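You operate a simulated robot arm through the tools that you are given. There is no shell and no other tool. Be economical: measure what you need, move in short steps, check, and stop when the job is done.

You run a simulated robot arm. Do the job below in one go: nothing can be reset, and whatever is moved stays where it is left.

JOB
Shut the trickle vent, wipe the rain spots off the sash and pull the fly screen back.
Fine: slide the screen aside first; white pad, put back; screen over the sash again. Where these are worked on the way, their far stop is far enough and under half their travel is too little: fly screen. What is to be rubbed or washed off counts as gone when no trace of it is left.
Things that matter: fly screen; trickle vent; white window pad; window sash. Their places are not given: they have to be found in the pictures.

The check looks at the end state, three seconds after you hand in, the way a careful person would. Anything else that was tipped, shoved, dropped, spilled or broken makes it a failure.

ROBOT AND FRAMES
A 6-joint arm with a two-finger parallel gripper, fixed in place. Base frame: the origin is at the foot of the arm, x ahead of it, y to its left, z up; the work surface is at about z = 950. Readings come in mm, degrees, newtons and seconds.
With the tool pointing down near the work surface it reaches from about 360 to 820 mm from the base axis. Its first joint turns from -166.0 to 166.0 degrees. Payload 3.91 kg.
The TCP is the grasp point between the finger pads, 30 mm short of the fingertips. In the tool frame z runs along the fingers and y along their closing line. Largest opening 110 mm; finger width 20, thickness 10; the body of the gripper, 48 by 112 mm, starts 55 mm behind the TCP.
Orientation is told as [roll, pitch, yaw] about the base's x, y, z axes, in that order, counted from this pose: with the fingers straight down and closing along the base's y, the tool's x points along the base's -x, its y along +y and its z along -z.

CONTROLS
- The arm moves only by the tool servo_tool. Its argument "steps" is a list of rows, each an object of numbers (a shift or turn left out is 0, a gripper value left out holds the last): "tx", "ty", "tz": the shift along the tool's x, y, z in units of 150 mm (1.0 is 150 mm); "rx", "ry", "rz": the turn, a rotation vector about the tool's x, y, z in units of 90 degrees (1.0 is 90 degrees); "fingers": the finger opening in cm, from 0 to 11. In form: [{"tx": .., "ty": .., "tz": .., "rx": .., "ry": .., "rz": .., "fingers": ..}, ...]. A call has 1 to 10 rows; each row is the pose to reach, as a shift and turn from the pose commanded when the call began, along the tool's axes at that moment. A call with a number of a shift or a turn outside -1 to 1 is refused whole. Rows are played at 5 a second. More than 50 mm and 8.6 degrees between two rows, or a gripper value outside its range, and nothing of the call is played. Where a pose cannot be reached the arm comes as near as it can. A force on the tool above 50 N (or 10 N above the force at the start of the call, whichever is more), or a blocked arm, ends the call early, and 0.2 s more pass. Each finger travels about 45 mm/s and halts on what it meets, pressing with about 22 N; the grip force reading is that of the motor and also rises with nothing between the fingers. The clock runs only during rows and for 0.2 s after the last one: add rows that repeat a pose to give the fingers time. The reply holds the time, the measured pose of the TCP, the force on the tool along the base axes, the opening and the grip force, in the units named above and with some noise, with the torque about the TCP (base axes, N m) and any sound that the robot's microphone picked up.
- Cameras (640 x 400 px; columns grow to the right, rows downward): "scene" is now at [-9.4, 215.5, 1669.2]; the picture's right is [0.71, -0.71, 0.00], its down [-0.14, -0.14, -0.98] and it looks along [0.70, 0.69, -0.19] (base axes); focal length 214 px, centre (320, 200). "wrist" rides on the gripper at [77, 7, -115] in the tool frame; the picture's right is [-0.09, 1.00, 0.00], its down [-0.80, -0.07, -0.59] and it looks along [-0.59, -0.05, 0.80] (tool axes); focal length 270 px, centre (320, 200).
- grab_frame(camera): a new picture of that camera. It takes no simulated time.
- slide_trunk(by): slides the trunk up (or, below 0, down) by that many mm; the arm and the scene camera ride with it, the base frame stays. It gives what a move gives, with no picture.
- pan_tilt(pan, tilt): turns the head with the scene camera to pan (to the left, within 155 degrees either way) and tilt (down, from -29 to 69), counted from straight ahead of the robot. It gives what a move gives.
- locate(camera, pixels): there is no depth. For up to 12 entries [column, row, z] of the newest picture of that camera ("zoom" is the newest enlarged one), the place [x, y] in the base frame at which the ray of that pixel passes the height z, good to about 2 mm. It takes no simulated time.
- inspect(camera, box): a new picture of the part [left, top, right, bottom] of that camera's present view, enlarged. It takes no simulated time.
- job_done(): hands the job in; it is judged then, once.

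Keep the steps short. Do not move on a guess: measure, check each grasp and each placing, and mend mistakes. In all there are 80 turns and 54 pictures (those below and enlarged ones count). Leave the gripper open and the arm clear of the work at the hand-in unless told otherwise, and finish with a single line.

The tools are called after "Request:" as name(argument=value, ...) on one line, values as JSON. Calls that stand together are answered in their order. servo_tool: Moves the arm, as the interface text tells. Its arguments: {"type":"object","properties":{"steps":{"type":"array","items":{"type":"object","properties":{"tx":{"type":"number"},"ty":{"type":"number"},"tz":{"type":"number"},"rx":{"type":"number"},"ry":{"type":"number"},"rz":{"type":"number"},"fingers":{"type":"number"}}}}},"required":["steps"]} The other tools are called the same way: slide_trunk (by) slides the trunk up or down; pan_tilt (pan, tilt) turns the head that bears the scene camera; grab_frame (camera) takes a picture; locate (camera, pixels) gives the place at which the rays of pixels pass given heights; inspect (camera, box) takes an enlarged picture of a part of a camera's view; job_done () hands the job in.

At the start:

```text
t: 0.0
position: [27.9, 431.2, 1448.0]
tool_rot: [-1.1, -0.1, 0.1]
contact_force: [0.1, -0.5, 0.1]
moment: [-0.03, 0.02, -0.03]
opening: 110.0
finger_force: 0.1
trunk travel left (down, up): [-575.0, 35.0]
head pan, tilt: [75.5, 68.8]
```

scene: 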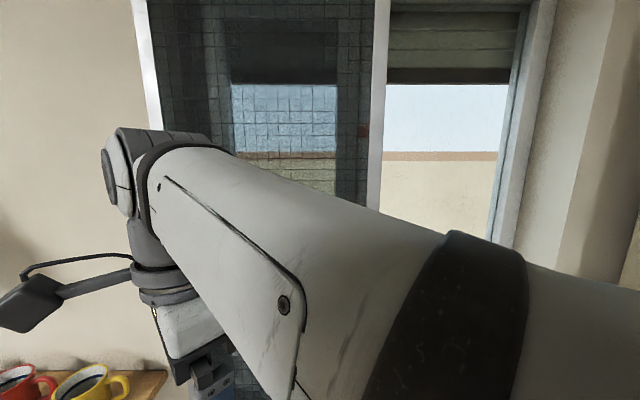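
wrist: 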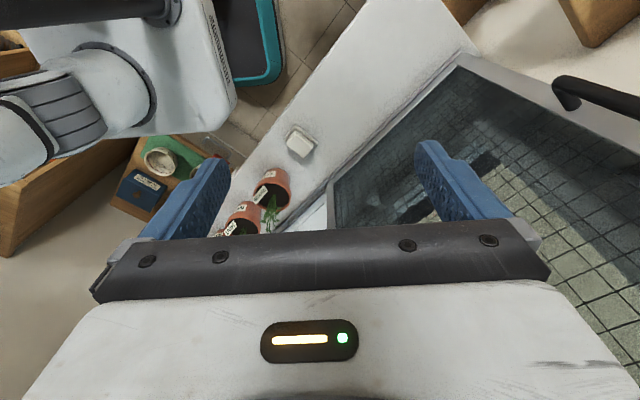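

The scene view is mostly blocked by the arm: there is a mesh screen on the left half of the window and bare glass on the right. I'll turn the head to see more.

Request:
pan_tilt(pan=75, tilt=30)

Request:
grab_frame(camera="scene")

```text
t: 1.1
position: [29.3, 436.0, 1440.8]
tool_rot: [-2.1, -0.2, -0.1]
contact_force: [0.0, -0.7, -0.5]
moment: [-0.01, 0.01, 0.01]
opening: 110.2
finger_force: 0.1
trunk travel left (down, up): [-575.0, 35.0]
head pan, tilt: [75.0, 30.0]
```

```text
51 pictures are left
```

scene: 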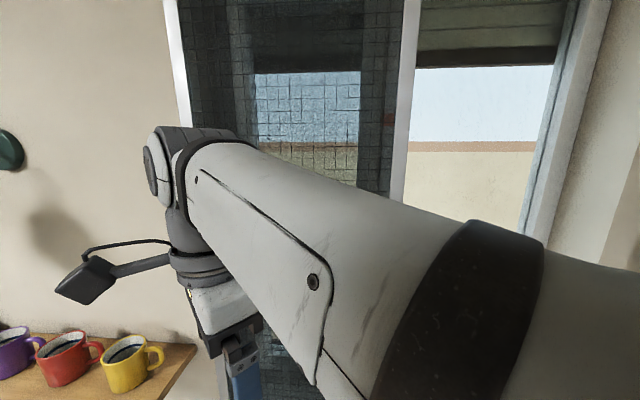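

I'll use locate on the centre pixel at several heights to check where the camera really points, and take a wrist frame.

Request:
locate(camera="scene", pixels=[[320, 200, 1600], [320, 200, 1400], [320, 200, 950], [126, 385, 1400], [126, 385, 1200], [160, 345, 1400], [240, 390, 1440]])

Request:
pan_tilt(pan=45, tilt=20)

Request:
grab_frame(camera="scene")

Request:
grab_frame(camera="wrist")

```text
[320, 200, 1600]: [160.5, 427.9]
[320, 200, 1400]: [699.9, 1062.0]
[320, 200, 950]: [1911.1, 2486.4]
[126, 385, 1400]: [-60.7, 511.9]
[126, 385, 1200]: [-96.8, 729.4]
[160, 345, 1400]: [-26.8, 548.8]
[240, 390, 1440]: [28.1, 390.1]
```

```text
t: 2.0
position: [29.8, 431.9, 1448.3]
tool_rot: [-0.9, -0.1, -0.3]
contact_force: [-0.1, -0.2, -0.6]
moment: [0.02, -0.03, 0.04]
opening: 109.9
finger_force: 0.0
trunk travel left (down, up): [-575.0, 35.0]
head pan, tilt: [45.0, 20.0]
```

```text
50 pictures are left
```

scene: 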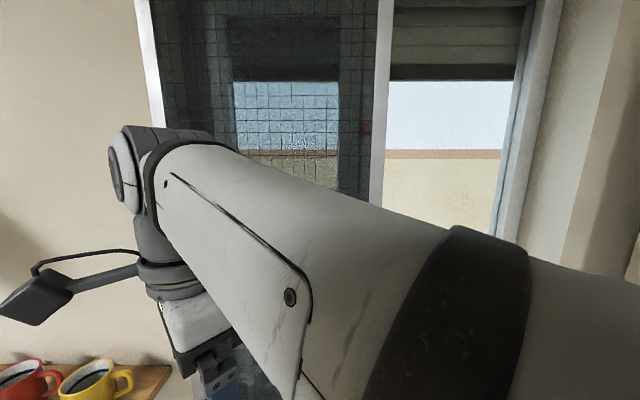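

```text
49 pictures are left
```

wrist: 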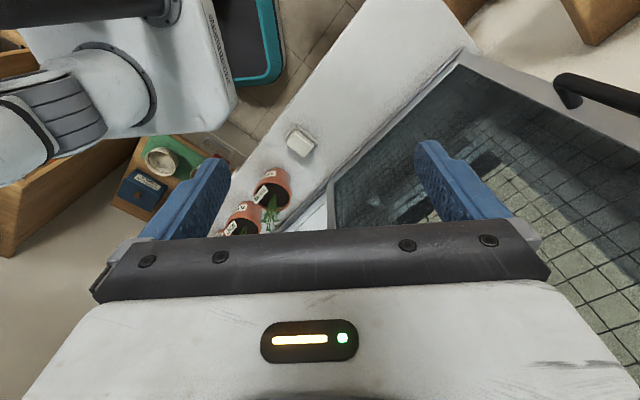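

The head only turned a little. I'll command a large pan and tilt and then check again.

Request:
pan_tilt(pan=110, tilt=45)

Request:
grab_frame(camera="scene")

Request:
locate(camera="scene", pixels=[[320, 200, 1600], [320, 200, 1000]])

```text
t: 3.4
position: [28.4, 435.9, 1441.2]
tool_rot: [-1.7, -0.2, 0.0]
contact_force: [-0.3, 0.9, -0.5]
moment: [0.0, 0.02, 0.01]
opening: 110.0
finger_force: 0.0
trunk travel left (down, up): [-575.0, 35.0]
head pan, tilt: [110.0, 45.0]
```

```text
48 pictures are left
```

scene: 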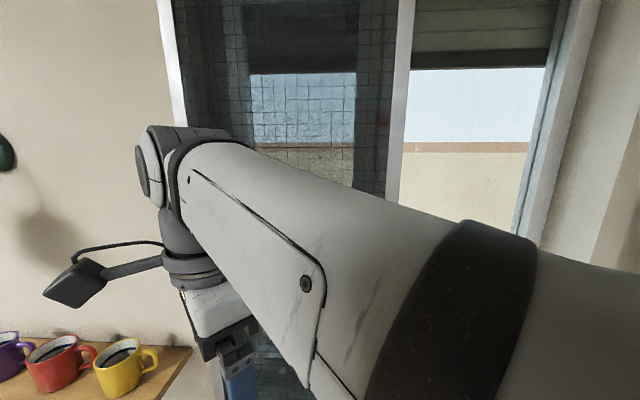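

```text
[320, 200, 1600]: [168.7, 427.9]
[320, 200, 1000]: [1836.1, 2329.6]
```

The head hardly responds, and the tool reading differs a little between calls. I'll try an opposite pan to be sure.

Request:
pan_tilt(pan=-60, tilt=10)

Request:
grab_frame(camera="scene")

Request:
locate(camera="scene", pixels=[[320, 200, 1600], [320, 200, 1000]])

```text
t: 5.9
position: [30.1, 432.5, 1447.8]
tool_rot: [-0.9, 0.0, -0.1]
contact_force: [0.1, -0.1, -0.4]
moment: [0.0, -0.01, -0.03]
opening: 109.9
finger_force: 0.1
trunk travel left (down, up): [-575.0, 35.0]
head pan, tilt: [-60.0, 10.0]
```

```text
47 pictures are left
```

scene: 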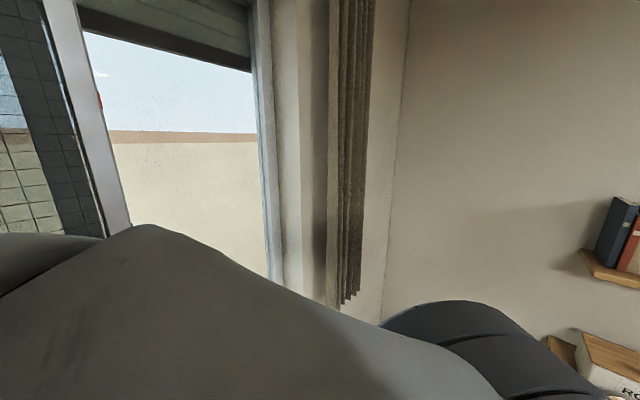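

```text
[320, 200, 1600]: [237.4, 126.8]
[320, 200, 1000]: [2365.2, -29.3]
```

I'll repeat the same command to see whether the head is lagging or settling.

Request:
pan_tilt(pan=-60, tilt=10)

Request:
inspect(camera="scene", box=[0, 0, 640, 400])

Request:
locate(camera="zoom", pixels=[[320, 200, 1600], [320, 200, 1000]])

```text
t: 6.5
position: [30.8, 432.3, 1447.9]
tool_rot: [-0.9, 0.0, -0.1]
contact_force: [-0.8, -0.3, -0.1]
moment: [0.0, 0.03, 0.0]
opening: 110.0
finger_force: 0.0
trunk travel left (down, up): [-575.0, 35.0]
head pan, tilt: [-60.0, 10.0]
```

```text
1.00 times, centred on (320, 200) of scene (not enlarged: the box is as wide or as high as the picture)
```

zoom: 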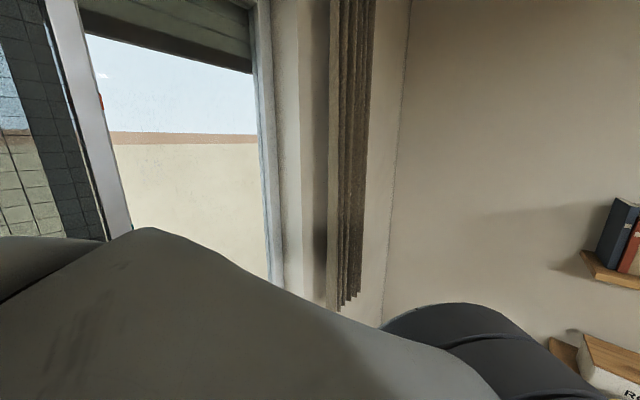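

```text
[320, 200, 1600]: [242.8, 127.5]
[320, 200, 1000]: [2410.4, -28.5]
```

The head seems to be blocked by the arm. I'll read rough places from the wrist picture with the sill items at assumed heights.

Request:
locate(camera="wrist", pixels=[[300, 140, 950], [272, 185, 950], [240, 215, 950], [330, 200, 950], [460, 60, 950], [160, 160, 950], [250, 40, 950], [400, 15, 950], [300, 140, 1000], [460, 60, 1000], [330, 200, 1000]])

Request:
inspect(camera="wrist", box=[120, 60, 440, 260])

Request:
inspect(camera="wrist", box=[380, 0, 640, 200])

```text
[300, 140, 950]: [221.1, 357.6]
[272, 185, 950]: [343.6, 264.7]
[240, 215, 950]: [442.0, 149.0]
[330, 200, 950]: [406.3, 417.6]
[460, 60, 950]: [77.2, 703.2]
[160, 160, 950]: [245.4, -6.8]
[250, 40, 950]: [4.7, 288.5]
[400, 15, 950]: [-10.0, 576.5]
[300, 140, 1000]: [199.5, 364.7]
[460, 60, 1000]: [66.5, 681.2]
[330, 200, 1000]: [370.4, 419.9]
```

```text
2.00 times, centred on (280, 160) of wrist
```

zoom: 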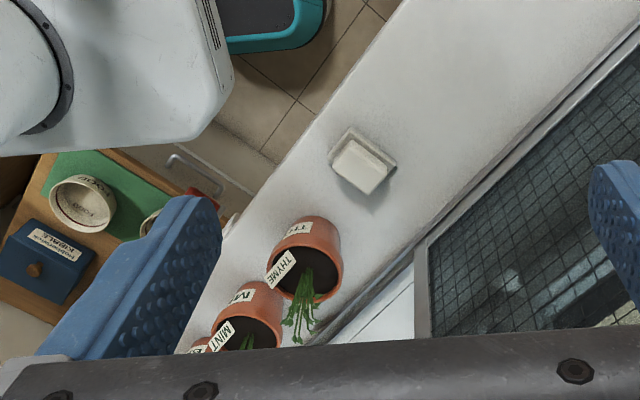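

```text
2.00 times, centred on (510, 100) of wrist
```

zoom: 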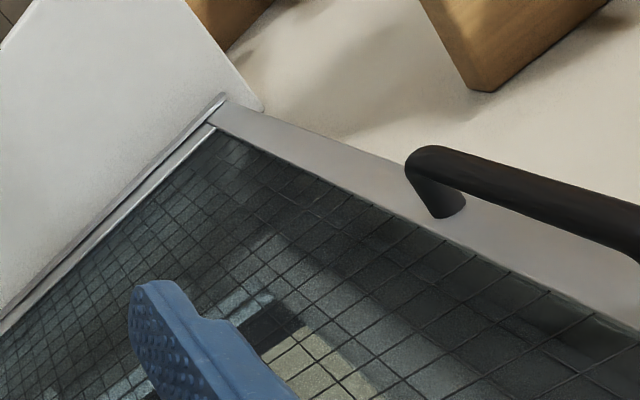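

The white pad lies on the sill near (221, 358). The window plane runs about 582 mm from the base along yaw 49°. The screen's black pull is on its left stile. I'll yaw the tool 48° so the wrist camera faces the window, then pitch it up 40° to look.

Request:
servo_tool(steps=[{"rz": -0.09}, {"rz": -0.18}, {"rz": -0.27}, {"rz": -0.36}, {"rz": -0.45}, {"rz": -0.54}, {"rz": -0.54}])

Request:
servo_tool(steps=[{"ry": -0.09}, {"ry": -0.18}, {"ry": -0.27}, {"ry": -0.36}, {"ry": -0.45}, {"ry": -0.45}])

Request:
grab_frame(camera="wrist")

Request:
grab_frame(camera="scene")

```text
t: 8.1
position: [30.4, 431.4, 1448.0]
tool_rot: [-0.8, 0.6, 48.4]
contact_force: [-0.8, -0.2, -1.3]
moment: [-0.01, 0.04, 0.02]
opening: 110.1
finger_force: 0.1
trunk travel left (down, up): [-575.0, 35.0]
head pan, tilt: [-60.0, 10.0]
```

```text
t: 9.7
position: [76.1, 446.7, 1410.6]
tool_rot: [-6.2, -37.2, 45.9]
contact_force: [-0.2, -0.8, 0.5]
moment: [-0.03, 0.01, 0.02]
opening: 109.9
finger_force: 0.0
trunk travel left (down, up): [-575.0, 35.0]
head pan, tilt: [-60.0, 10.0]
stopped in row 6: the arm was blocked; the commanded pose is now the measured one
```

```text
43 pictures are left
```

wrist: 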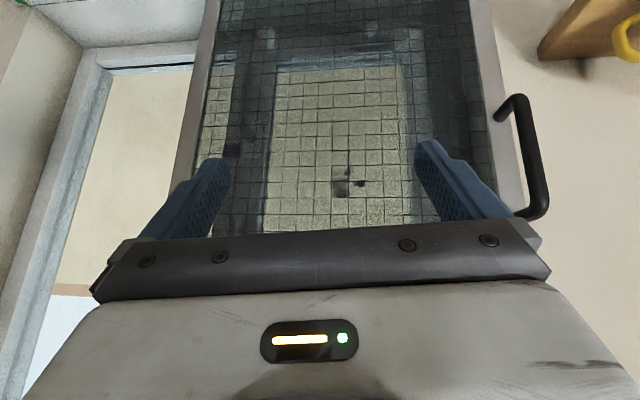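

```text
42 pictures are left
```

scene: 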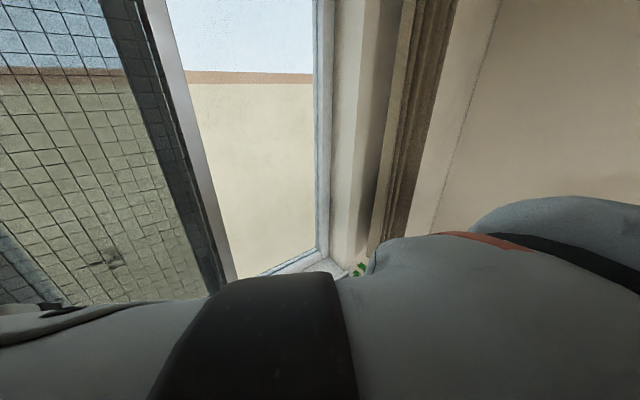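

The arm was blocked in row 6 and the scene camera has shifted, so the head is pressing on the arm. I'll turn the head back to about where it rested (pan 45, tilt 15) to relieve that.

Request:
pan_tilt(pan=45, tilt=11)

Request:
grab_frame(camera="scene")

Request:
locate(camera="scene", pixels=[[320, 200, 1600], [320, 200, 1000]])

```text
t: 11.6
position: [75.3, 449.0, 1411.5]
tool_rot: [-6.4, -37.4, 46.0]
contact_force: [-0.4, 0.5, -0.1]
moment: [-0.01, -0.04, 0.02]
opening: 110.1
finger_force: 0.0
trunk travel left (down, up): [-575.0, 35.0]
head pan, tilt: [45.0, 11.0]
```

```text
41 pictures are left
```

scene: 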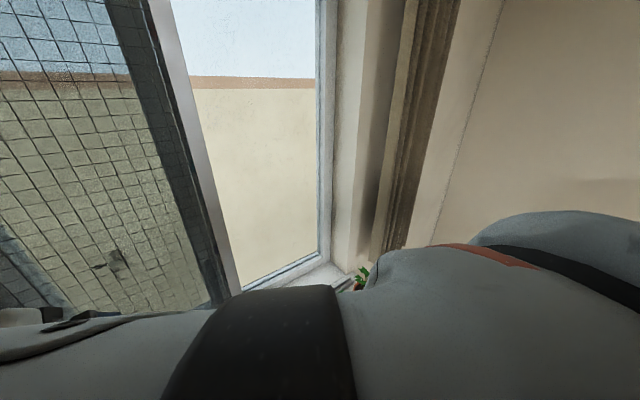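

```text
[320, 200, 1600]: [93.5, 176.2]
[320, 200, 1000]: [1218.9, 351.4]
```

The head is still wedged against the arm at yaw 9°. I'll bring the tool back toward straight down and check for blocking.

Request:
servo_tool(steps=[{"ry": 0.09}, {"ry": 0.18}, {"ry": 0.27}, {"ry": 0.36}, {"ry": 0.42}, {"ry": 0.42}])

```text
t: 13.0
position: [72.6, 447.3, 1413.4]
tool_rot: [-4.9, 0.3, 42.6]
contact_force: [0.3, -0.5, 0.1]
moment: [0.01, -0.01, -0.01]
opening: 110.0
finger_force: 0.2
trunk travel left (down, up): [-575.0, 35.0]
head pan, tilt: [45.0, 11.0]
```

Next I'll lower the tool 150 mm along its axis. Only the sill is below, about 460 mm down.

Request:
servo_tool(steps=[{"tz": 0.25}, {"tz": 0.5}, {"tz": 0.75}, {"tz": 1.0}, {"tz": 1.0}])

Request:
pan_tilt(pan=50, tilt=25)

Request:
grab_frame(camera="scene")

Request:
locate(camera="scene", pixels=[[320, 200, 1600], [320, 200, 1000]])

```text
t: 14.2
position: [81.2, 434.9, 1263.1]
tool_rot: [-4.9, 0.3, 42.5]
contact_force: [0.5, -0.9, 0.2]
moment: [-0.02, 0.0, 0.0]
opening: 110.0
finger_force: 0.0
trunk travel left (down, up): [-575.0, 35.0]
head pan, tilt: [45.0, 11.0]
```

```text
t: 14.9
position: [81.3, 434.9, 1264.0]
tool_rot: [-4.9, 0.3, 42.4]
contact_force: [0.3, -0.5, -0.2]
moment: [-0.01, 0.03, -0.01]
opening: 109.7
finger_force: 0.1
trunk travel left (down, up): [-575.0, 35.0]
head pan, tilt: [50.0, 25.0]
```

```text
40 pictures are left
```

scene: 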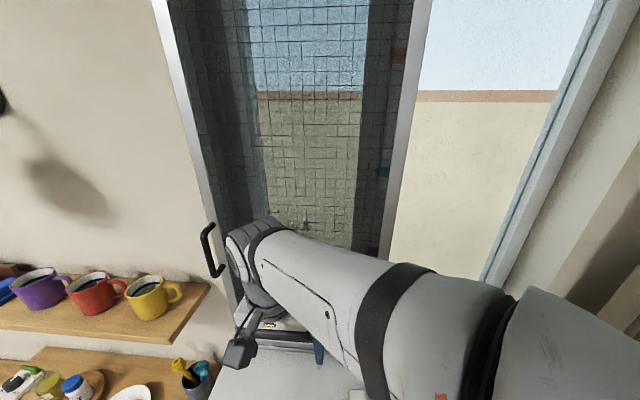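

```text
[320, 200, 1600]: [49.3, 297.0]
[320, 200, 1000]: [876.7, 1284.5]
```

The head is free now. I can see the black screen pull at (210, 250). I'll tilt up to look for the trickle vent, then down at the sill.

Request:
pan_tilt(pan=55, tilt=-15)

Request:
grab_frame(camera="scene")

Request:
pan_tilt(pan=50, tilt=55)

Request:
grab_frame(camera="scene")

```text
t: 16.0
position: [80.9, 434.0, 1262.9]
tool_rot: [-4.9, 0.3, 42.4]
contact_force: [1.2, -0.4, -0.2]
moment: [-0.01, 0.0, -0.02]
opening: 110.0
finger_force: 0.1
trunk travel left (down, up): [-575.0, 35.0]
head pan, tilt: [55.0, -15.0]
```

```text
39 pictures are left
```

scene: 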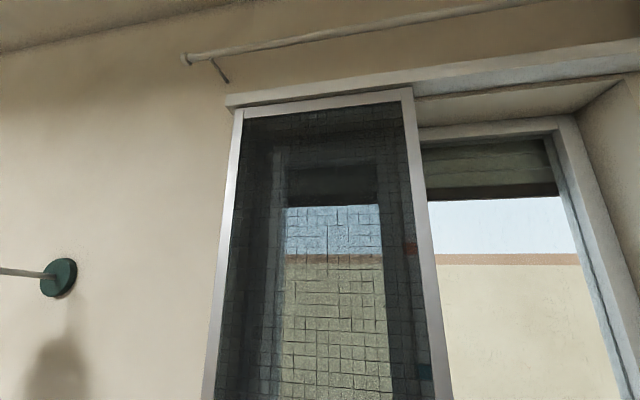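

```text
t: 17.4
position: [81.4, 434.4, 1263.2]
tool_rot: [-4.9, 0.2, 42.5]
contact_force: [0.5, -0.4, 0.5]
moment: [0.04, 0.0, 0.0]
opening: 110.1
finger_force: 0.1
trunk travel left (down, up): [-575.0, 35.0]
head pan, tilt: [50.0, 55.0]
```

```text
38 pictures are left
```

scene: 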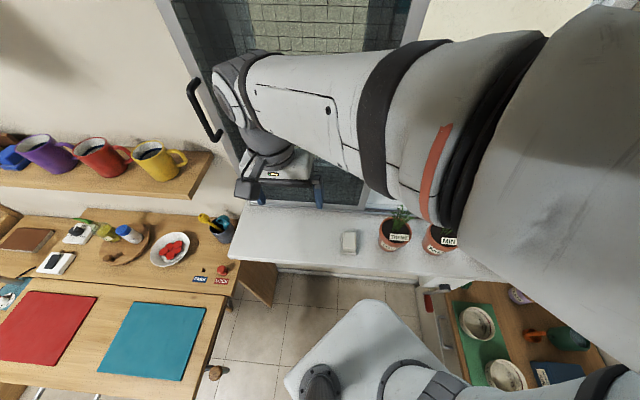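

The screen hangs on a rail that runs right. Coloured marks show through the mesh at its right side. I'll zoom in on them.

Request:
pan_tilt(pan=50, tilt=10)

Request:
inspect(camera="scene", box=[140, 20, 460, 220])

Request:
inspect(camera="scene", box=[340, 80, 460, 155])

```text
t: 18.5
position: [80.7, 434.1, 1262.7]
tool_rot: [-4.8, 0.2, 42.5]
contact_force: [-0.3, 0.0, -0.5]
moment: [0.0, 0.05, 0.02]
opening: 110.1
finger_force: 0.1
trunk travel left (down, up): [-575.0, 35.0]
head pan, tilt: [50.0, 10.0]
```

```text
2.00 times, centred on (300, 120) of scene
```

zoom: 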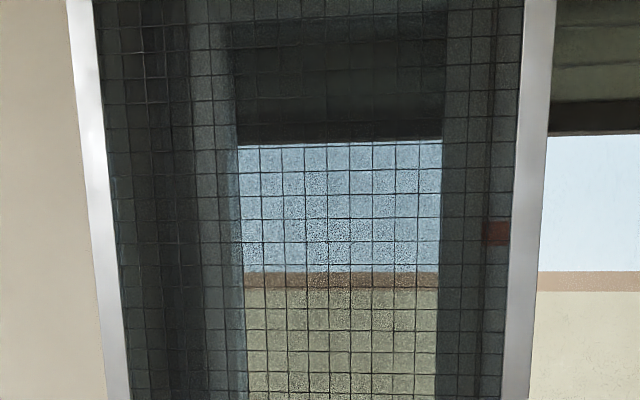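

```text
5.33 times, centred on (400, 118) of scene
```

zoom: 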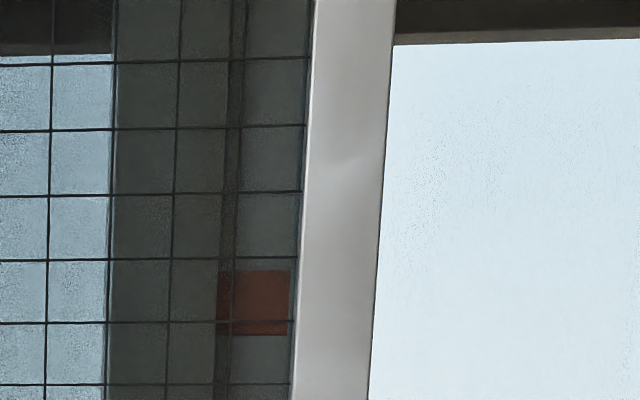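

The red and dark green tabs look like the ends of a slider on the sash post behind the screen. Next I'll measure the handle and pad, using a scene picture and a wrist picture together.

Request:
pan_tilt(pan=60, tilt=40)

Request:
inspect(camera="scene", box=[160, 100, 480, 300])

Request:
grab_frame(camera="wrist")

```text
t: 19.5
position: [81.2, 434.8, 1262.8]
tool_rot: [-5.0, 0.2, 42.5]
contact_force: [-0.3, -0.4, 0.5]
moment: [0.01, -0.01, 0.02]
opening: 109.9
finger_force: 0.1
trunk travel left (down, up): [-575.0, 35.0]
head pan, tilt: [60.0, 40.0]
```

```text
2.00 times, centred on (320, 200) of scene
```

zoom: 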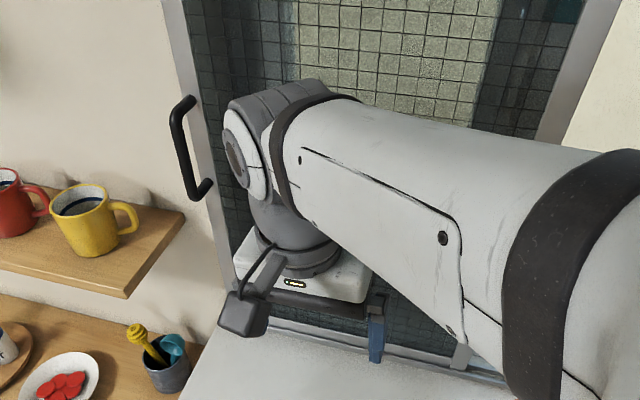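

```text
34 pictures are left
```

wrist: 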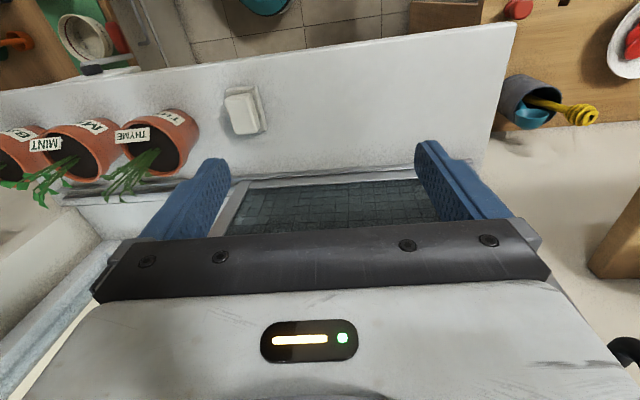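

I'll locate the handle and sill points along their rays at several heights.

Request:
locate(camera="zoom", pixels=[[190, 195, 1300], [190, 195, 1250], [190, 195, 1200], [178, 110, 1400], [178, 110, 1350], [178, 110, 1300], [215, 290, 1000], [215, 290, 950]])

Request:
locate(camera="wrist", pixels=[[245, 112, 950], [245, 112, 970], [516, 25, 950], [485, 172, 950], [625, 345, 1300], [625, 345, 1250], [625, 345, 1350], [340, 178, 950], [180, 115, 1040], [222, 190, 960], [195, 120, 1040]])

```text
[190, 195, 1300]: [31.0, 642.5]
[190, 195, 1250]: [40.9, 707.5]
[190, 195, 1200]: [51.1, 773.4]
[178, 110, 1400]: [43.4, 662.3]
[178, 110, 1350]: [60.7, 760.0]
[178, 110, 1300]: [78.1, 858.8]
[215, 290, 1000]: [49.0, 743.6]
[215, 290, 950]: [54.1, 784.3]
```

```text
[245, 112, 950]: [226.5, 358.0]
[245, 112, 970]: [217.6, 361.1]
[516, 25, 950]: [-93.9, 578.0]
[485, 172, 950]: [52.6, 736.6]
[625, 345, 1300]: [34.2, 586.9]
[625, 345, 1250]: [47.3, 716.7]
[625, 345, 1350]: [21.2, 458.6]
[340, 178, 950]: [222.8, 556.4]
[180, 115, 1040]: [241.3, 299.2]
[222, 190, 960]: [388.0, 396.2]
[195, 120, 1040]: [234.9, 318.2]
```

From both views the handle bar is near (44, 695), z about 1257 to 1385. I need the window's exact direction, so I'll locate points along the sill's front edge and the screen's bottom edge.

Request:
locate(camera="wrist", pixels=[[200, 65, 950], [300, 53, 950], [400, 40, 950], [500, 26, 950], [260, 178, 950], [330, 174, 950], [400, 169, 950], [240, 185, 950], [262, 130, 950], [232, 90, 950]])

Request:
inspect(camera="wrist", box=[180, 60, 340, 160])

```text
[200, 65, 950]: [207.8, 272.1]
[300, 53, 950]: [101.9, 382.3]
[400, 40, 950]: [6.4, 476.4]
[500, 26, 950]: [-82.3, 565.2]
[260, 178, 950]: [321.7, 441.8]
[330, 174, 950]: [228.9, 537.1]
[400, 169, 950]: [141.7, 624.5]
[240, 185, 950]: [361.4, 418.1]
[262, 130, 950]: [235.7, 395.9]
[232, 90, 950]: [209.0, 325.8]
```

```text
4.00 times, centred on (260, 110) of wrist
```

zoom: 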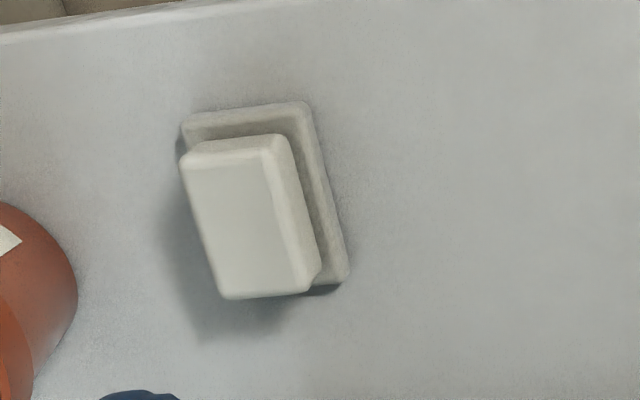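

The window normal points along yaw 45° (d = 0.707(x+y)): sill front d≈340, screen bottom d≈541, handle d≈522, u≈460. The mug shelf sits close to the handle, so I'll measure it. I'm also levelling the tool to yaw 45° at the present spot.

Request:
servo_tool(steps=[{"rx": -0.028, "rz": -0.014}, {"rx": -0.0556, "rz": -0.028}, {"rx": -0.0556, "rz": -0.028}])

Request:
inspect(camera="scene", box=[160, 100, 480, 300])

Request:
locate(camera="zoom", pixels=[[185, 215, 1200], [185, 215, 1150], [127, 297, 1200], [127, 297, 1150], [135, 215, 1250], [135, 215, 1200], [105, 190, 1300], [105, 190, 1250], [205, 185, 1260], [205, 185, 1240]])

```text
t: 20.3
position: [80.4, 435.5, 1263.0]
tool_rot: [0.1, 0.4, 45.1]
contact_force: [0.4, 0.2, 0.9]
moment: [0.0, 0.02, 0.01]
opening: 109.9
finger_force: 0.1
trunk travel left (down, up): [-575.0, 35.0]
head pan, tilt: [60.0, 40.0]
```

```text
2.00 times, centred on (320, 200) of scene
```

zoom: 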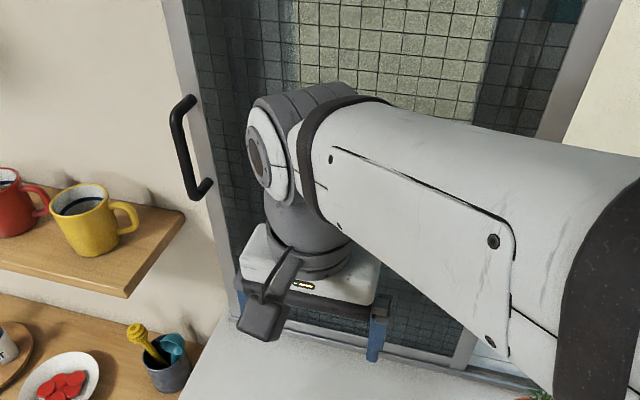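

```text
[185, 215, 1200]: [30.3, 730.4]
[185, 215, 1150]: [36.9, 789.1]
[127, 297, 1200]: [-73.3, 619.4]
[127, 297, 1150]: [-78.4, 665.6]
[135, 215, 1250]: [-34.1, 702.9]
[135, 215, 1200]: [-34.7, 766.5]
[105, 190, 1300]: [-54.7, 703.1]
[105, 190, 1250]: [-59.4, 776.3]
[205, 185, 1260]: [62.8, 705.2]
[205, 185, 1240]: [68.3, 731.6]
```

The shelf top is at z≈1200 from u≈493, and the mug rims reach about 1290, so I'll work high on the bar at z≈1345. In one call I'll tilt the tool toward the window by 60° while moving up, forward and left.

Request:
servo_tool(steps=[{"tx": -0.1, "tz": -0.13, "ty": 0.1}, {"tx": -0.2, "tz": -0.26, "ty": 0.2, "ry": -0.09}, {"tx": -0.3, "tz": -0.4, "ty": 0.3, "ry": -0.18}, {"tx": -0.4, "tz": -0.547, "ty": 0.4, "ry": -0.27}, {"tx": -0.433, "tz": -0.547, "ty": 0.5, "ry": -0.36}, {"tx": -0.433, "tz": -0.547, "ty": 0.6, "ry": -0.45}, {"tx": -0.433, "tz": -0.547, "ty": 0.7, "ry": -0.54}, {"tx": -0.433, "tz": -0.547, "ty": 0.8, "ry": -0.61}, {"tx": -0.433, "tz": -0.547, "ty": 0.9, "ry": -0.667, "fingers": 5}, {"tx": -0.433, "tz": -0.547, "ty": 0.9, "ry": -0.667, "fingers": 5}])

Request:
grab_frame(camera="wrist")

```text
t: 22.5
position: [29.9, 576.8, 1344.7]
tool_rot: [0.2, -59.8, 44.8]
contact_force: [-0.7, 0.4, 0.0]
moment: [0.01, 0.01, -0.01]
opening: 57.3
finger_force: 0.0
trunk travel left (down, up): [-575.0, 35.0]
head pan, tilt: [60.0, 40.0]
```

```text
31 pictures are left
```

wrist: 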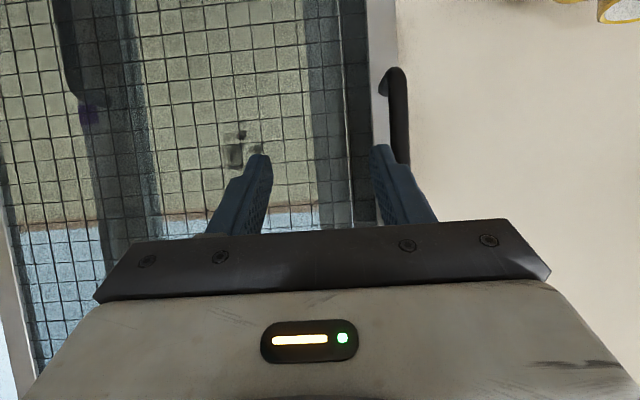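

I'll check the bar's place from this view: its lower end is at pixel (397, 75) and the bar is at (401, 120).

Request:
locate(camera="wrist", pixels=[[397, 75, 1270], [397, 75, 1257], [397, 75, 1245], [401, 120, 1300], [401, 120, 1290], [401, 150, 1320], [374, 80, 1250], [380, 120, 1300]])

```text
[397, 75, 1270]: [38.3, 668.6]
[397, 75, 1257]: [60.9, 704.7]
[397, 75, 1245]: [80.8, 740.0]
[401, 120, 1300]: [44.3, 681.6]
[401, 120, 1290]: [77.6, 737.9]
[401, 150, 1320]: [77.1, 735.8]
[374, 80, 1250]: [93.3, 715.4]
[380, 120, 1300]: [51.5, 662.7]
```

The bar is at u≈451, d≈520. I'll move 64 mm left, then 80 mm toward the window with the fingers 5 cm apart, straddling the bar.

Request:
servo_tool(steps=[{"ty": 0.22, "fingers": 5}, {"ty": 0.427}, {"ty": 0.427}, {"ty": 0.427, "tz": 0.15, "tx": -0.087}, {"ty": 0.427, "tz": 0.3, "tx": -0.173}, {"ty": 0.427, "tz": 0.462, "tx": -0.267}, {"ty": 0.427, "tz": 0.462, "tx": -0.267}])

Request:
grab_frame(camera="wrist")

```text
t: 24.1
position: [40.1, 681.6, 1345.2]
tool_rot: [0.3, -59.7, 44.9]
contact_force: [-8.2, -7.9, -4.0]
moment: [0.03, 0.24, -0.26]
opening: 50.0
finger_force: 0.0
trunk travel left (down, up): [-575.0, 35.0]
head pan, tilt: [60.0, 40.0]
```

```text
30 pictures are left
```

wrist: 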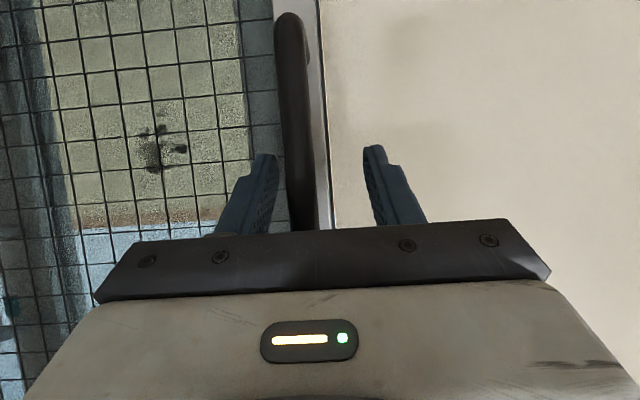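

The bar is between the fingers, and the fingertips touch the screen stile with about 12 N. I'll back off 5 mm and push right 150 mm.

Request:
servo_tool(steps=[{"tz": -0.03, "tx": 0.017}, {"tz": -0.03, "tx": 0.017, "ty": -0.15}, {"tz": -0.03, "tx": 0.017, "ty": -0.3}, {"tz": -0.03, "tx": 0.017, "ty": -0.45}, {"tz": -0.03, "tx": 0.017, "ty": -0.6}, {"tz": -0.03, "tx": 0.017, "ty": -0.75}, {"tz": -0.03, "tx": 0.017, "ty": -0.9}, {"tz": -0.03, "tx": 0.017, "ty": -1.0}])

Request:
grab_frame(camera="wrist")

```text
t: 25.9
position: [144.4, 568.7, 1346.9]
tool_rot: [0.3, -59.7, 44.8]
contact_force: [0.0, -0.4, 0.5]
moment: [0.02, 0.01, 0.01]
opening: 50.3
finger_force: 0.0
trunk travel left (down, up): [-575.0, 35.0]
head pan, tilt: [60.0, 40.0]
```

```text
29 pictures are left
```

wrist: 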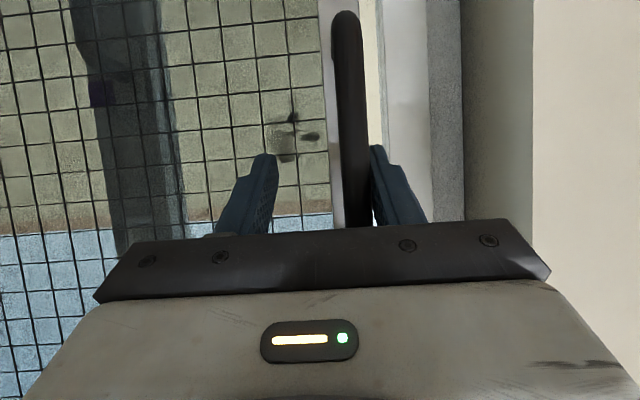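

The screen is sliding. I'll push another 150 mm, twice, watching the force.

Request:
servo_tool(steps=[{"ty": -0.15}, {"ty": -0.3}, {"ty": -0.45}, {"ty": -0.6}, {"ty": -0.75}, {"ty": -0.9}, {"ty": -1.0}])

Request:
servo_tool(steps=[{"ty": -0.15}, {"ty": -0.3}, {"ty": -0.45}, {"ty": -0.6}, {"ty": -0.75}, {"ty": -0.9}, {"ty": -1.0}])

Request:
grab_frame(camera="wrist")

```text
t: 27.5
position: [250.6, 465.0, 1343.8]
tool_rot: [0.3, -59.7, 44.8]
contact_force: [-1.4, -1.4, 0.6]
moment: [-0.02, 0.0, 0.08]
opening: 50.2
finger_force: 0.6
trunk travel left (down, up): [-575.0, 35.0]
head pan, tilt: [60.0, 40.0]
```

```text
t: 29.1
position: [350.6, 367.1, 1345.8]
tool_rot: [0.0, -60.1, 45.3]
contact_force: [-27.6, 29.5, 10.4]
moment: [0.24, 0.02, -0.28]
opening: 70.3
finger_force: 19.9
trunk travel left (down, up): [-575.0, 35.0]
head pan, tilt: [60.0, 40.0]
```

```text
28 pictures are left
```

wrist: 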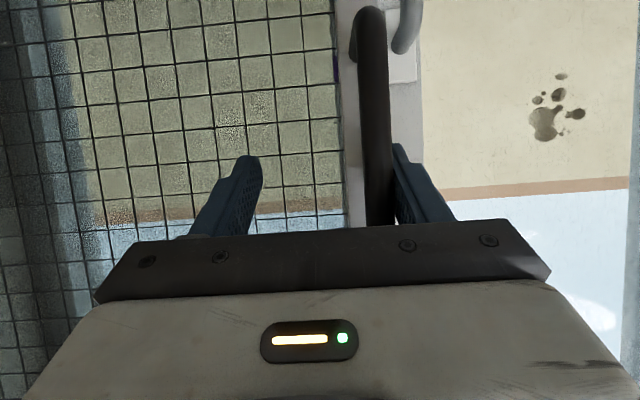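

The side force is 40 N and the fingers are being pushed apart, so the screen is at its far stop. The smudge on the sash shows at (560, 105). I'll relax the push, then withdraw straight back 120 mm.

Request:
servo_tool(steps=[{"ty": 0.1}, {"ty": 0.22, "fingers": 5}, {"ty": 0.22}, {"ty": 0.22, "tz": -0.23, "tx": 0.133}, {"ty": 0.22, "tz": -0.46, "tx": 0.267}, {"ty": 0.22, "tz": -0.69, "tx": 0.4}, {"ty": 0.22, "tz": -0.69, "tx": 0.4}])

Request:
pan_tilt(pan=60, tilt=15)

Request:
grab_frame(camera="scene")

```text
t: 30.7
position: [249.8, 296.1, 1347.4]
tool_rot: [0.2, -59.7, 44.9]
contact_force: [0.6, -0.6, 0.3]
moment: [-0.01, -0.02, -0.02]
opening: 50.1
finger_force: 0.0
trunk travel left (down, up): [-575.0, 35.0]
head pan, tilt: [60.0, 40.0]
```

```text
t: 31.6
position: [248.5, 294.1, 1348.4]
tool_rot: [0.3, -59.7, 44.9]
contact_force: [0.3, 0.7, -0.1]
moment: [-0.01, -0.03, 0.04]
opening: 49.9
finger_force: 0.0
trunk travel left (down, up): [-575.0, 35.0]
head pan, tilt: [60.0, 15.0]
```

```text
27 pictures are left
```

scene: 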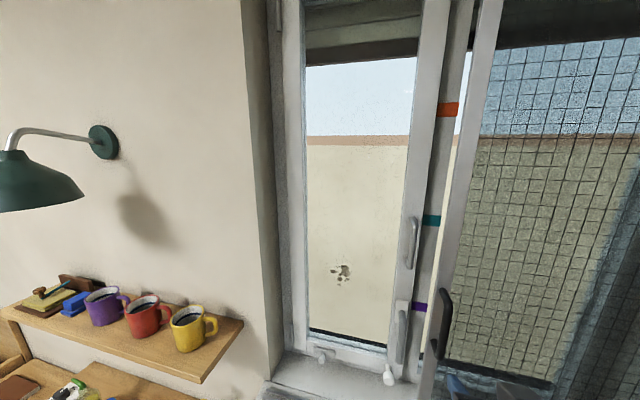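

The sash is clear now, with spots at (341, 272). There are handles at (411, 245) and (402, 335) and small fittings along the bottom. I'll zoom in to identify the trickle vent.

Request:
inspect(camera="scene", box=[270, 200, 478, 330])

Request:
pan_tilt(pan=55, tilt=40)

Request:
inspect(camera="scene", box=[240, 120, 480, 270])

```text
3.08 times, centred on (374, 265) of scene
```

zoom: 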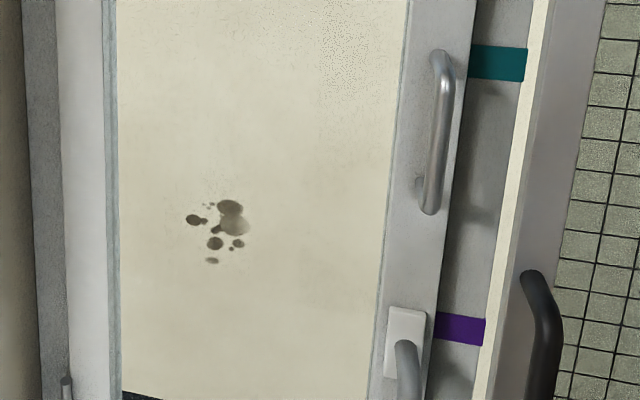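

```text
t: 32.5
position: [250.2, 294.8, 1348.3]
tool_rot: [0.2, -59.7, 44.8]
contact_force: [0.3, 0.3, -0.4]
moment: [0.03, -0.01, 0.0]
opening: 50.2
finger_force: 0.1
trunk travel left (down, up): [-575.0, 35.0]
head pan, tilt: [55.0, 40.0]
```

```text
2.67 times, centred on (360, 195) of scene
```

zoom: 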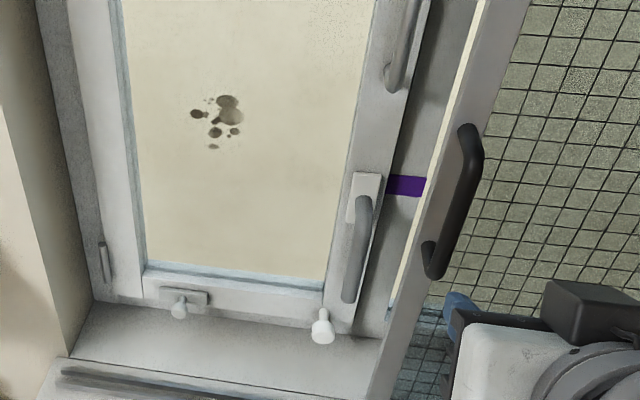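

On the sash's bottom rail there's a plate with a small knob at zoom (180, 300) and a separate white knob at (322, 325). I'll locate these rays.

Request:
locate(camera="zoom", pixels=[[180, 305, 1000], [180, 305, 1050], [322, 330, 1000], [322, 330, 1050], [72, 358, 950], [92, 302, 950], [222, 108, 1250], [222, 108, 1200], [222, 108, 1150], [365, 250, 1100], [385, 345, 950]])

```text
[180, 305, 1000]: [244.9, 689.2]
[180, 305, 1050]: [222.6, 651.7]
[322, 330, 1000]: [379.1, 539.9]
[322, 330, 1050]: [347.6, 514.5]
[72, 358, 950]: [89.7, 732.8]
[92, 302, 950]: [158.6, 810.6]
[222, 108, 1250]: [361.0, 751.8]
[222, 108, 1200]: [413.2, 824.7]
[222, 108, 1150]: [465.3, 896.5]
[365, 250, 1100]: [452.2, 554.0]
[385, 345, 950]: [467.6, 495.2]
```

The sash face is at d≈685. The spots are at u≈260, z≈1305, and the vent knob is at u≈314, z≈995. I'll bring the wrist camera over for a close look, moving left first and levelling the tilt to 30°.

Request:
servo_tool(steps=[{"ty": 0.2}, {"ty": 0.4, "ry": 0.09}, {"ty": 0.6, "ry": 0.18}, {"ty": 0.8, "ry": 0.27}, {"ty": 1.0, "ry": 0.333}, {"ty": 1.0, "tx": 0.2, "tz": 0.115, "ry": 0.333}, {"ty": 1.0, "tx": 0.4, "tz": 0.23, "ry": 0.333}, {"ty": 1.0, "tx": 0.577, "tz": 0.333, "ry": 0.333}, {"ty": 1.0, "tx": 0.577, "tz": 0.333, "ry": 0.333}])

```text
t: 34.5
position: [142.7, 405.4, 1243.1]
tool_rot: [0.1, -29.7, 45.0]
contact_force: [0.2, -0.2, 0.3]
moment: [-0.02, 0.04, 0.02]
opening: 49.9
finger_force: 0.1
trunk travel left (down, up): [-575.0, 35.0]
head pan, tilt: [55.0, 40.0]
```

Request:
servo_tool(steps=[{"ty": 0.147, "tz": 0.2}, {"ty": 0.293, "tz": 0.4}, {"ty": 0.44, "tz": 0.6}, {"ty": 0.587, "tz": 0.8}, {"ty": 0.733, "tz": 1.0, "tx": -0.029}, {"ty": 0.733, "tz": 1.0, "tx": -0.029}])

Request:
inspect(camera="wrist", box=[100, 40, 580, 340])

```text
t: 35.9
position: [121.6, 536.1, 1119.6]
tool_rot: [0.3, -29.7, 45.0]
contact_force: [0.3, 0.1, 0.2]
moment: [0.0, 0.01, 0.01]
opening: 50.2
finger_force: 0.0
trunk travel left (down, up): [-575.0, 35.0]
head pan, tilt: [55.0, 40.0]
```

```text
1.33 times, centred on (340, 190) of wrist
```

zoom: 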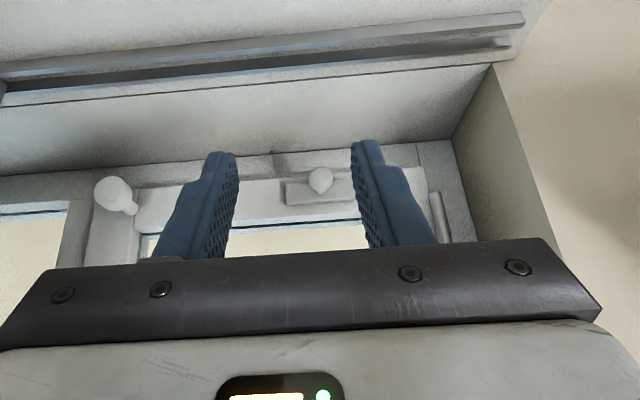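

Request:
inspect(camera="wrist", box=[270, 135, 430, 235])

Request:
inspect(camera="wrist", box=[120, 135, 280, 235])

Request:
locate(camera="wrist", pixels=[[340, 175, 1000], [340, 175, 980], [187, 185, 1000], [187, 185, 980], [315, 185, 1000], [365, 178, 1000]])

```text
4.00 times, centred on (350, 185) of wrist
```

zoom: 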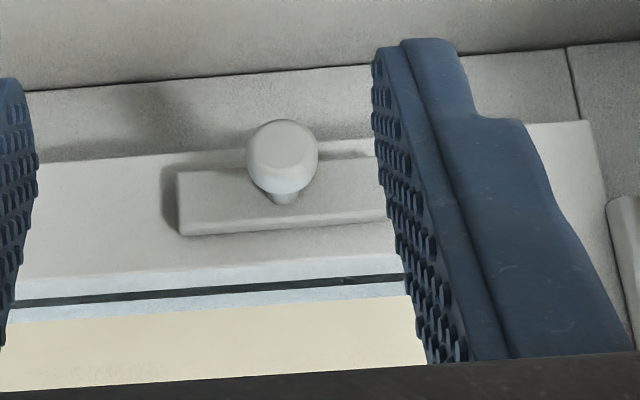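

```text
4.00 times, centred on (200, 185) of wrist
```

zoom: 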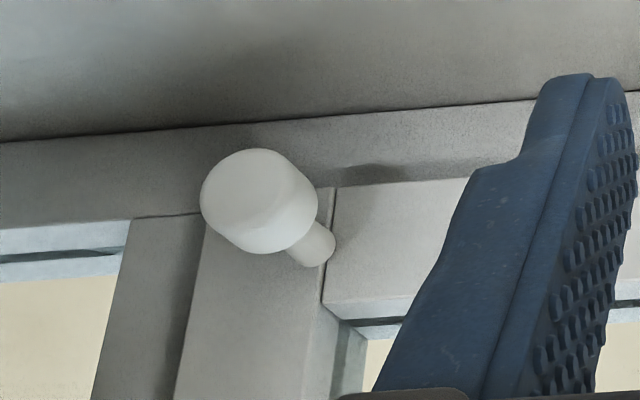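

```text
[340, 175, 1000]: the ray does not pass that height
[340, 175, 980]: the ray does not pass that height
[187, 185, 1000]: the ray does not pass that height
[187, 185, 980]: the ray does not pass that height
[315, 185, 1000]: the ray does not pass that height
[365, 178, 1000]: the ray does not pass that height
```

Those locates used an older frame. I'll open the fingers wide so they don't hide the plate, and look again.

Request:
servo_tool(steps=[{"fingers": 11}, {"fingers": 11}, {"fingers": 11}, {"fingers": 11}])

Request:
inspect(camera="wrist", box=[230, 120, 450, 258])

Request:
locate(camera="zoom", pixels=[[320, 160, 1000], [320, 160, 990], [200, 200, 1000], [430, 190, 1000]])

```text
t: 36.9
position: [122.3, 535.0, 1117.7]
tool_rot: [0.1, -29.8, 44.9]
contact_force: [-0.6, 0.1, -0.3]
moment: [0.01, 0.01, 0.01]
opening: 110.1
finger_force: 0.1
trunk travel left (down, up): [-575.0, 35.0]
head pan, tilt: [55.0, 40.0]
```

```text
2.90 times, centred on (340, 189) of wrist
```

zoom: 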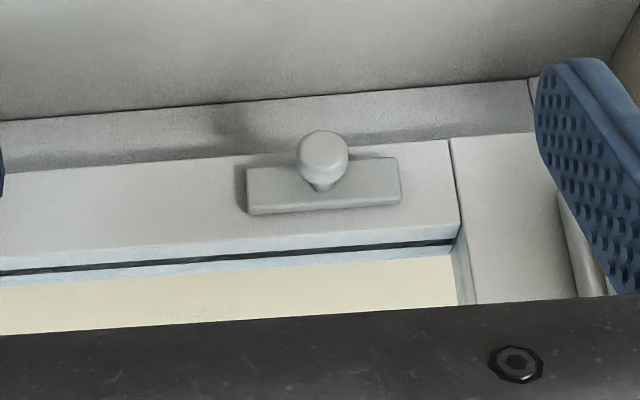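

```text
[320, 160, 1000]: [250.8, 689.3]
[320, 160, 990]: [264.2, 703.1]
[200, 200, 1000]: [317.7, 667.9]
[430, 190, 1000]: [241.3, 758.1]
```

There's a knob centred on a plate, with no slots visible. Before deciding, I'll check the upper part of the sash for another vent.

Request:
pan_tilt(pan=58, tilt=-12)

Request:
inspect(camera="scene", box=[180, 20, 500, 220])

Request:
pan_tilt(pan=50, tilt=40)

Request:
inspect(camera="scene", box=[220, 120, 460, 270])

```text
t: 38.1
position: [123.0, 535.6, 1118.4]
tool_rot: [0.1, -29.8, 45.0]
contact_force: [-0.2, 0.0, 0.1]
moment: [-0.01, -0.01, -0.02]
opening: 110.2
finger_force: 0.0
trunk travel left (down, up): [-575.0, 35.0]
head pan, tilt: [58.0, -12.0]
```

```text
2.00 times, centred on (340, 120) of scene
```

zoom: 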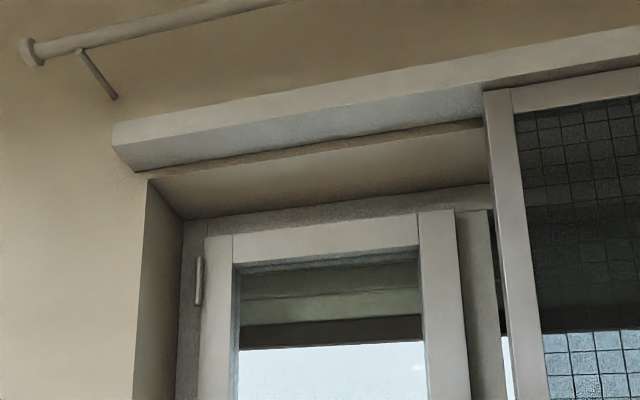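

```text
t: 39.3
position: [123.0, 535.9, 1118.7]
tool_rot: [0.0, -29.7, 44.9]
contact_force: [0.0, -0.8, 0.2]
moment: [-0.01, 0.01, 0.0]
opening: 110.0
finger_force: 0.1
trunk travel left (down, up): [-575.0, 35.0]
head pan, tilt: [50.0, 40.0]
```

```text
2.67 times, centred on (340, 195) of scene
```

zoom: 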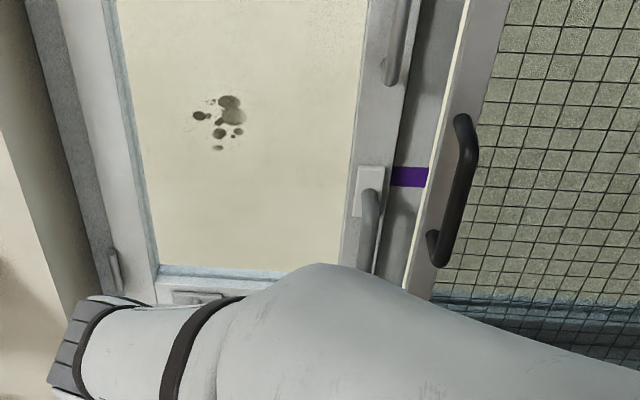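

There's no vent at the head, so the plate with the small knob on the bottom rail is the trickle vent. From both views its knob is at u≈312, d≈656, z≈1004. I'll approach with a 45° tilt to a point 90 mm short of it.

Request:
servo_tool(steps=[{"tx": -0.14, "tz": 0.166, "ty": 0.033, "ry": -0.05, "fingers": 6}, {"tx": -0.275, "tz": 0.33, "ty": 0.066, "ry": -0.1}, {"tx": -0.41, "tz": 0.5, "ty": 0.1, "ry": -0.14}, {"tx": -0.549, "tz": 0.663, "ty": 0.133, "ry": -0.17}, {"tx": -0.549, "tz": 0.663, "ty": 0.133, "ry": -0.17}, {"tx": -0.549, "tz": 0.663, "ty": 0.133, "ry": -0.17}])

Request:
inspect(camera="wrist", box=[180, 60, 500, 260])

Request:
locate(camera="zoom", pixels=[[320, 160, 1004], [320, 160, 1010]])

```text
t: 40.7
position: [191.7, 635.2, 1071.1]
tool_rot: [0.2, -45.0, 45.0]
contact_force: [0.0, 0.2, -0.3]
moment: [-0.01, -0.03, 0.02]
opening: 60.2
finger_force: 0.1
trunk travel left (down, up): [-575.0, 35.0]
head pan, tilt: [50.0, 40.0]
```

```text
2.00 times, centred on (340, 160) of wrist
```

zoom: 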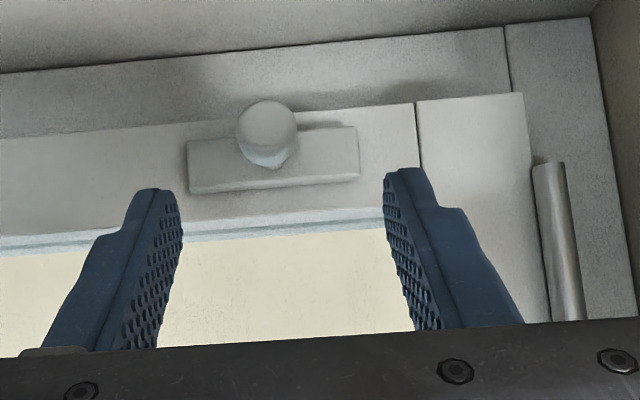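

```text
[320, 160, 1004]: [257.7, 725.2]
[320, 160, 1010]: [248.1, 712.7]
```

The knob is at zoom (267, 130), between the fingers. I'll refine its place.

Request:
locate(camera="zoom", pixels=[[267, 130, 1004], [267, 130, 995], [190, 170, 995], [357, 155, 995]])

```text
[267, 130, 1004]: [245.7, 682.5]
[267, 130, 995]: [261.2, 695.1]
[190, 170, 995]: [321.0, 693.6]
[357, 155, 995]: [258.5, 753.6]
```

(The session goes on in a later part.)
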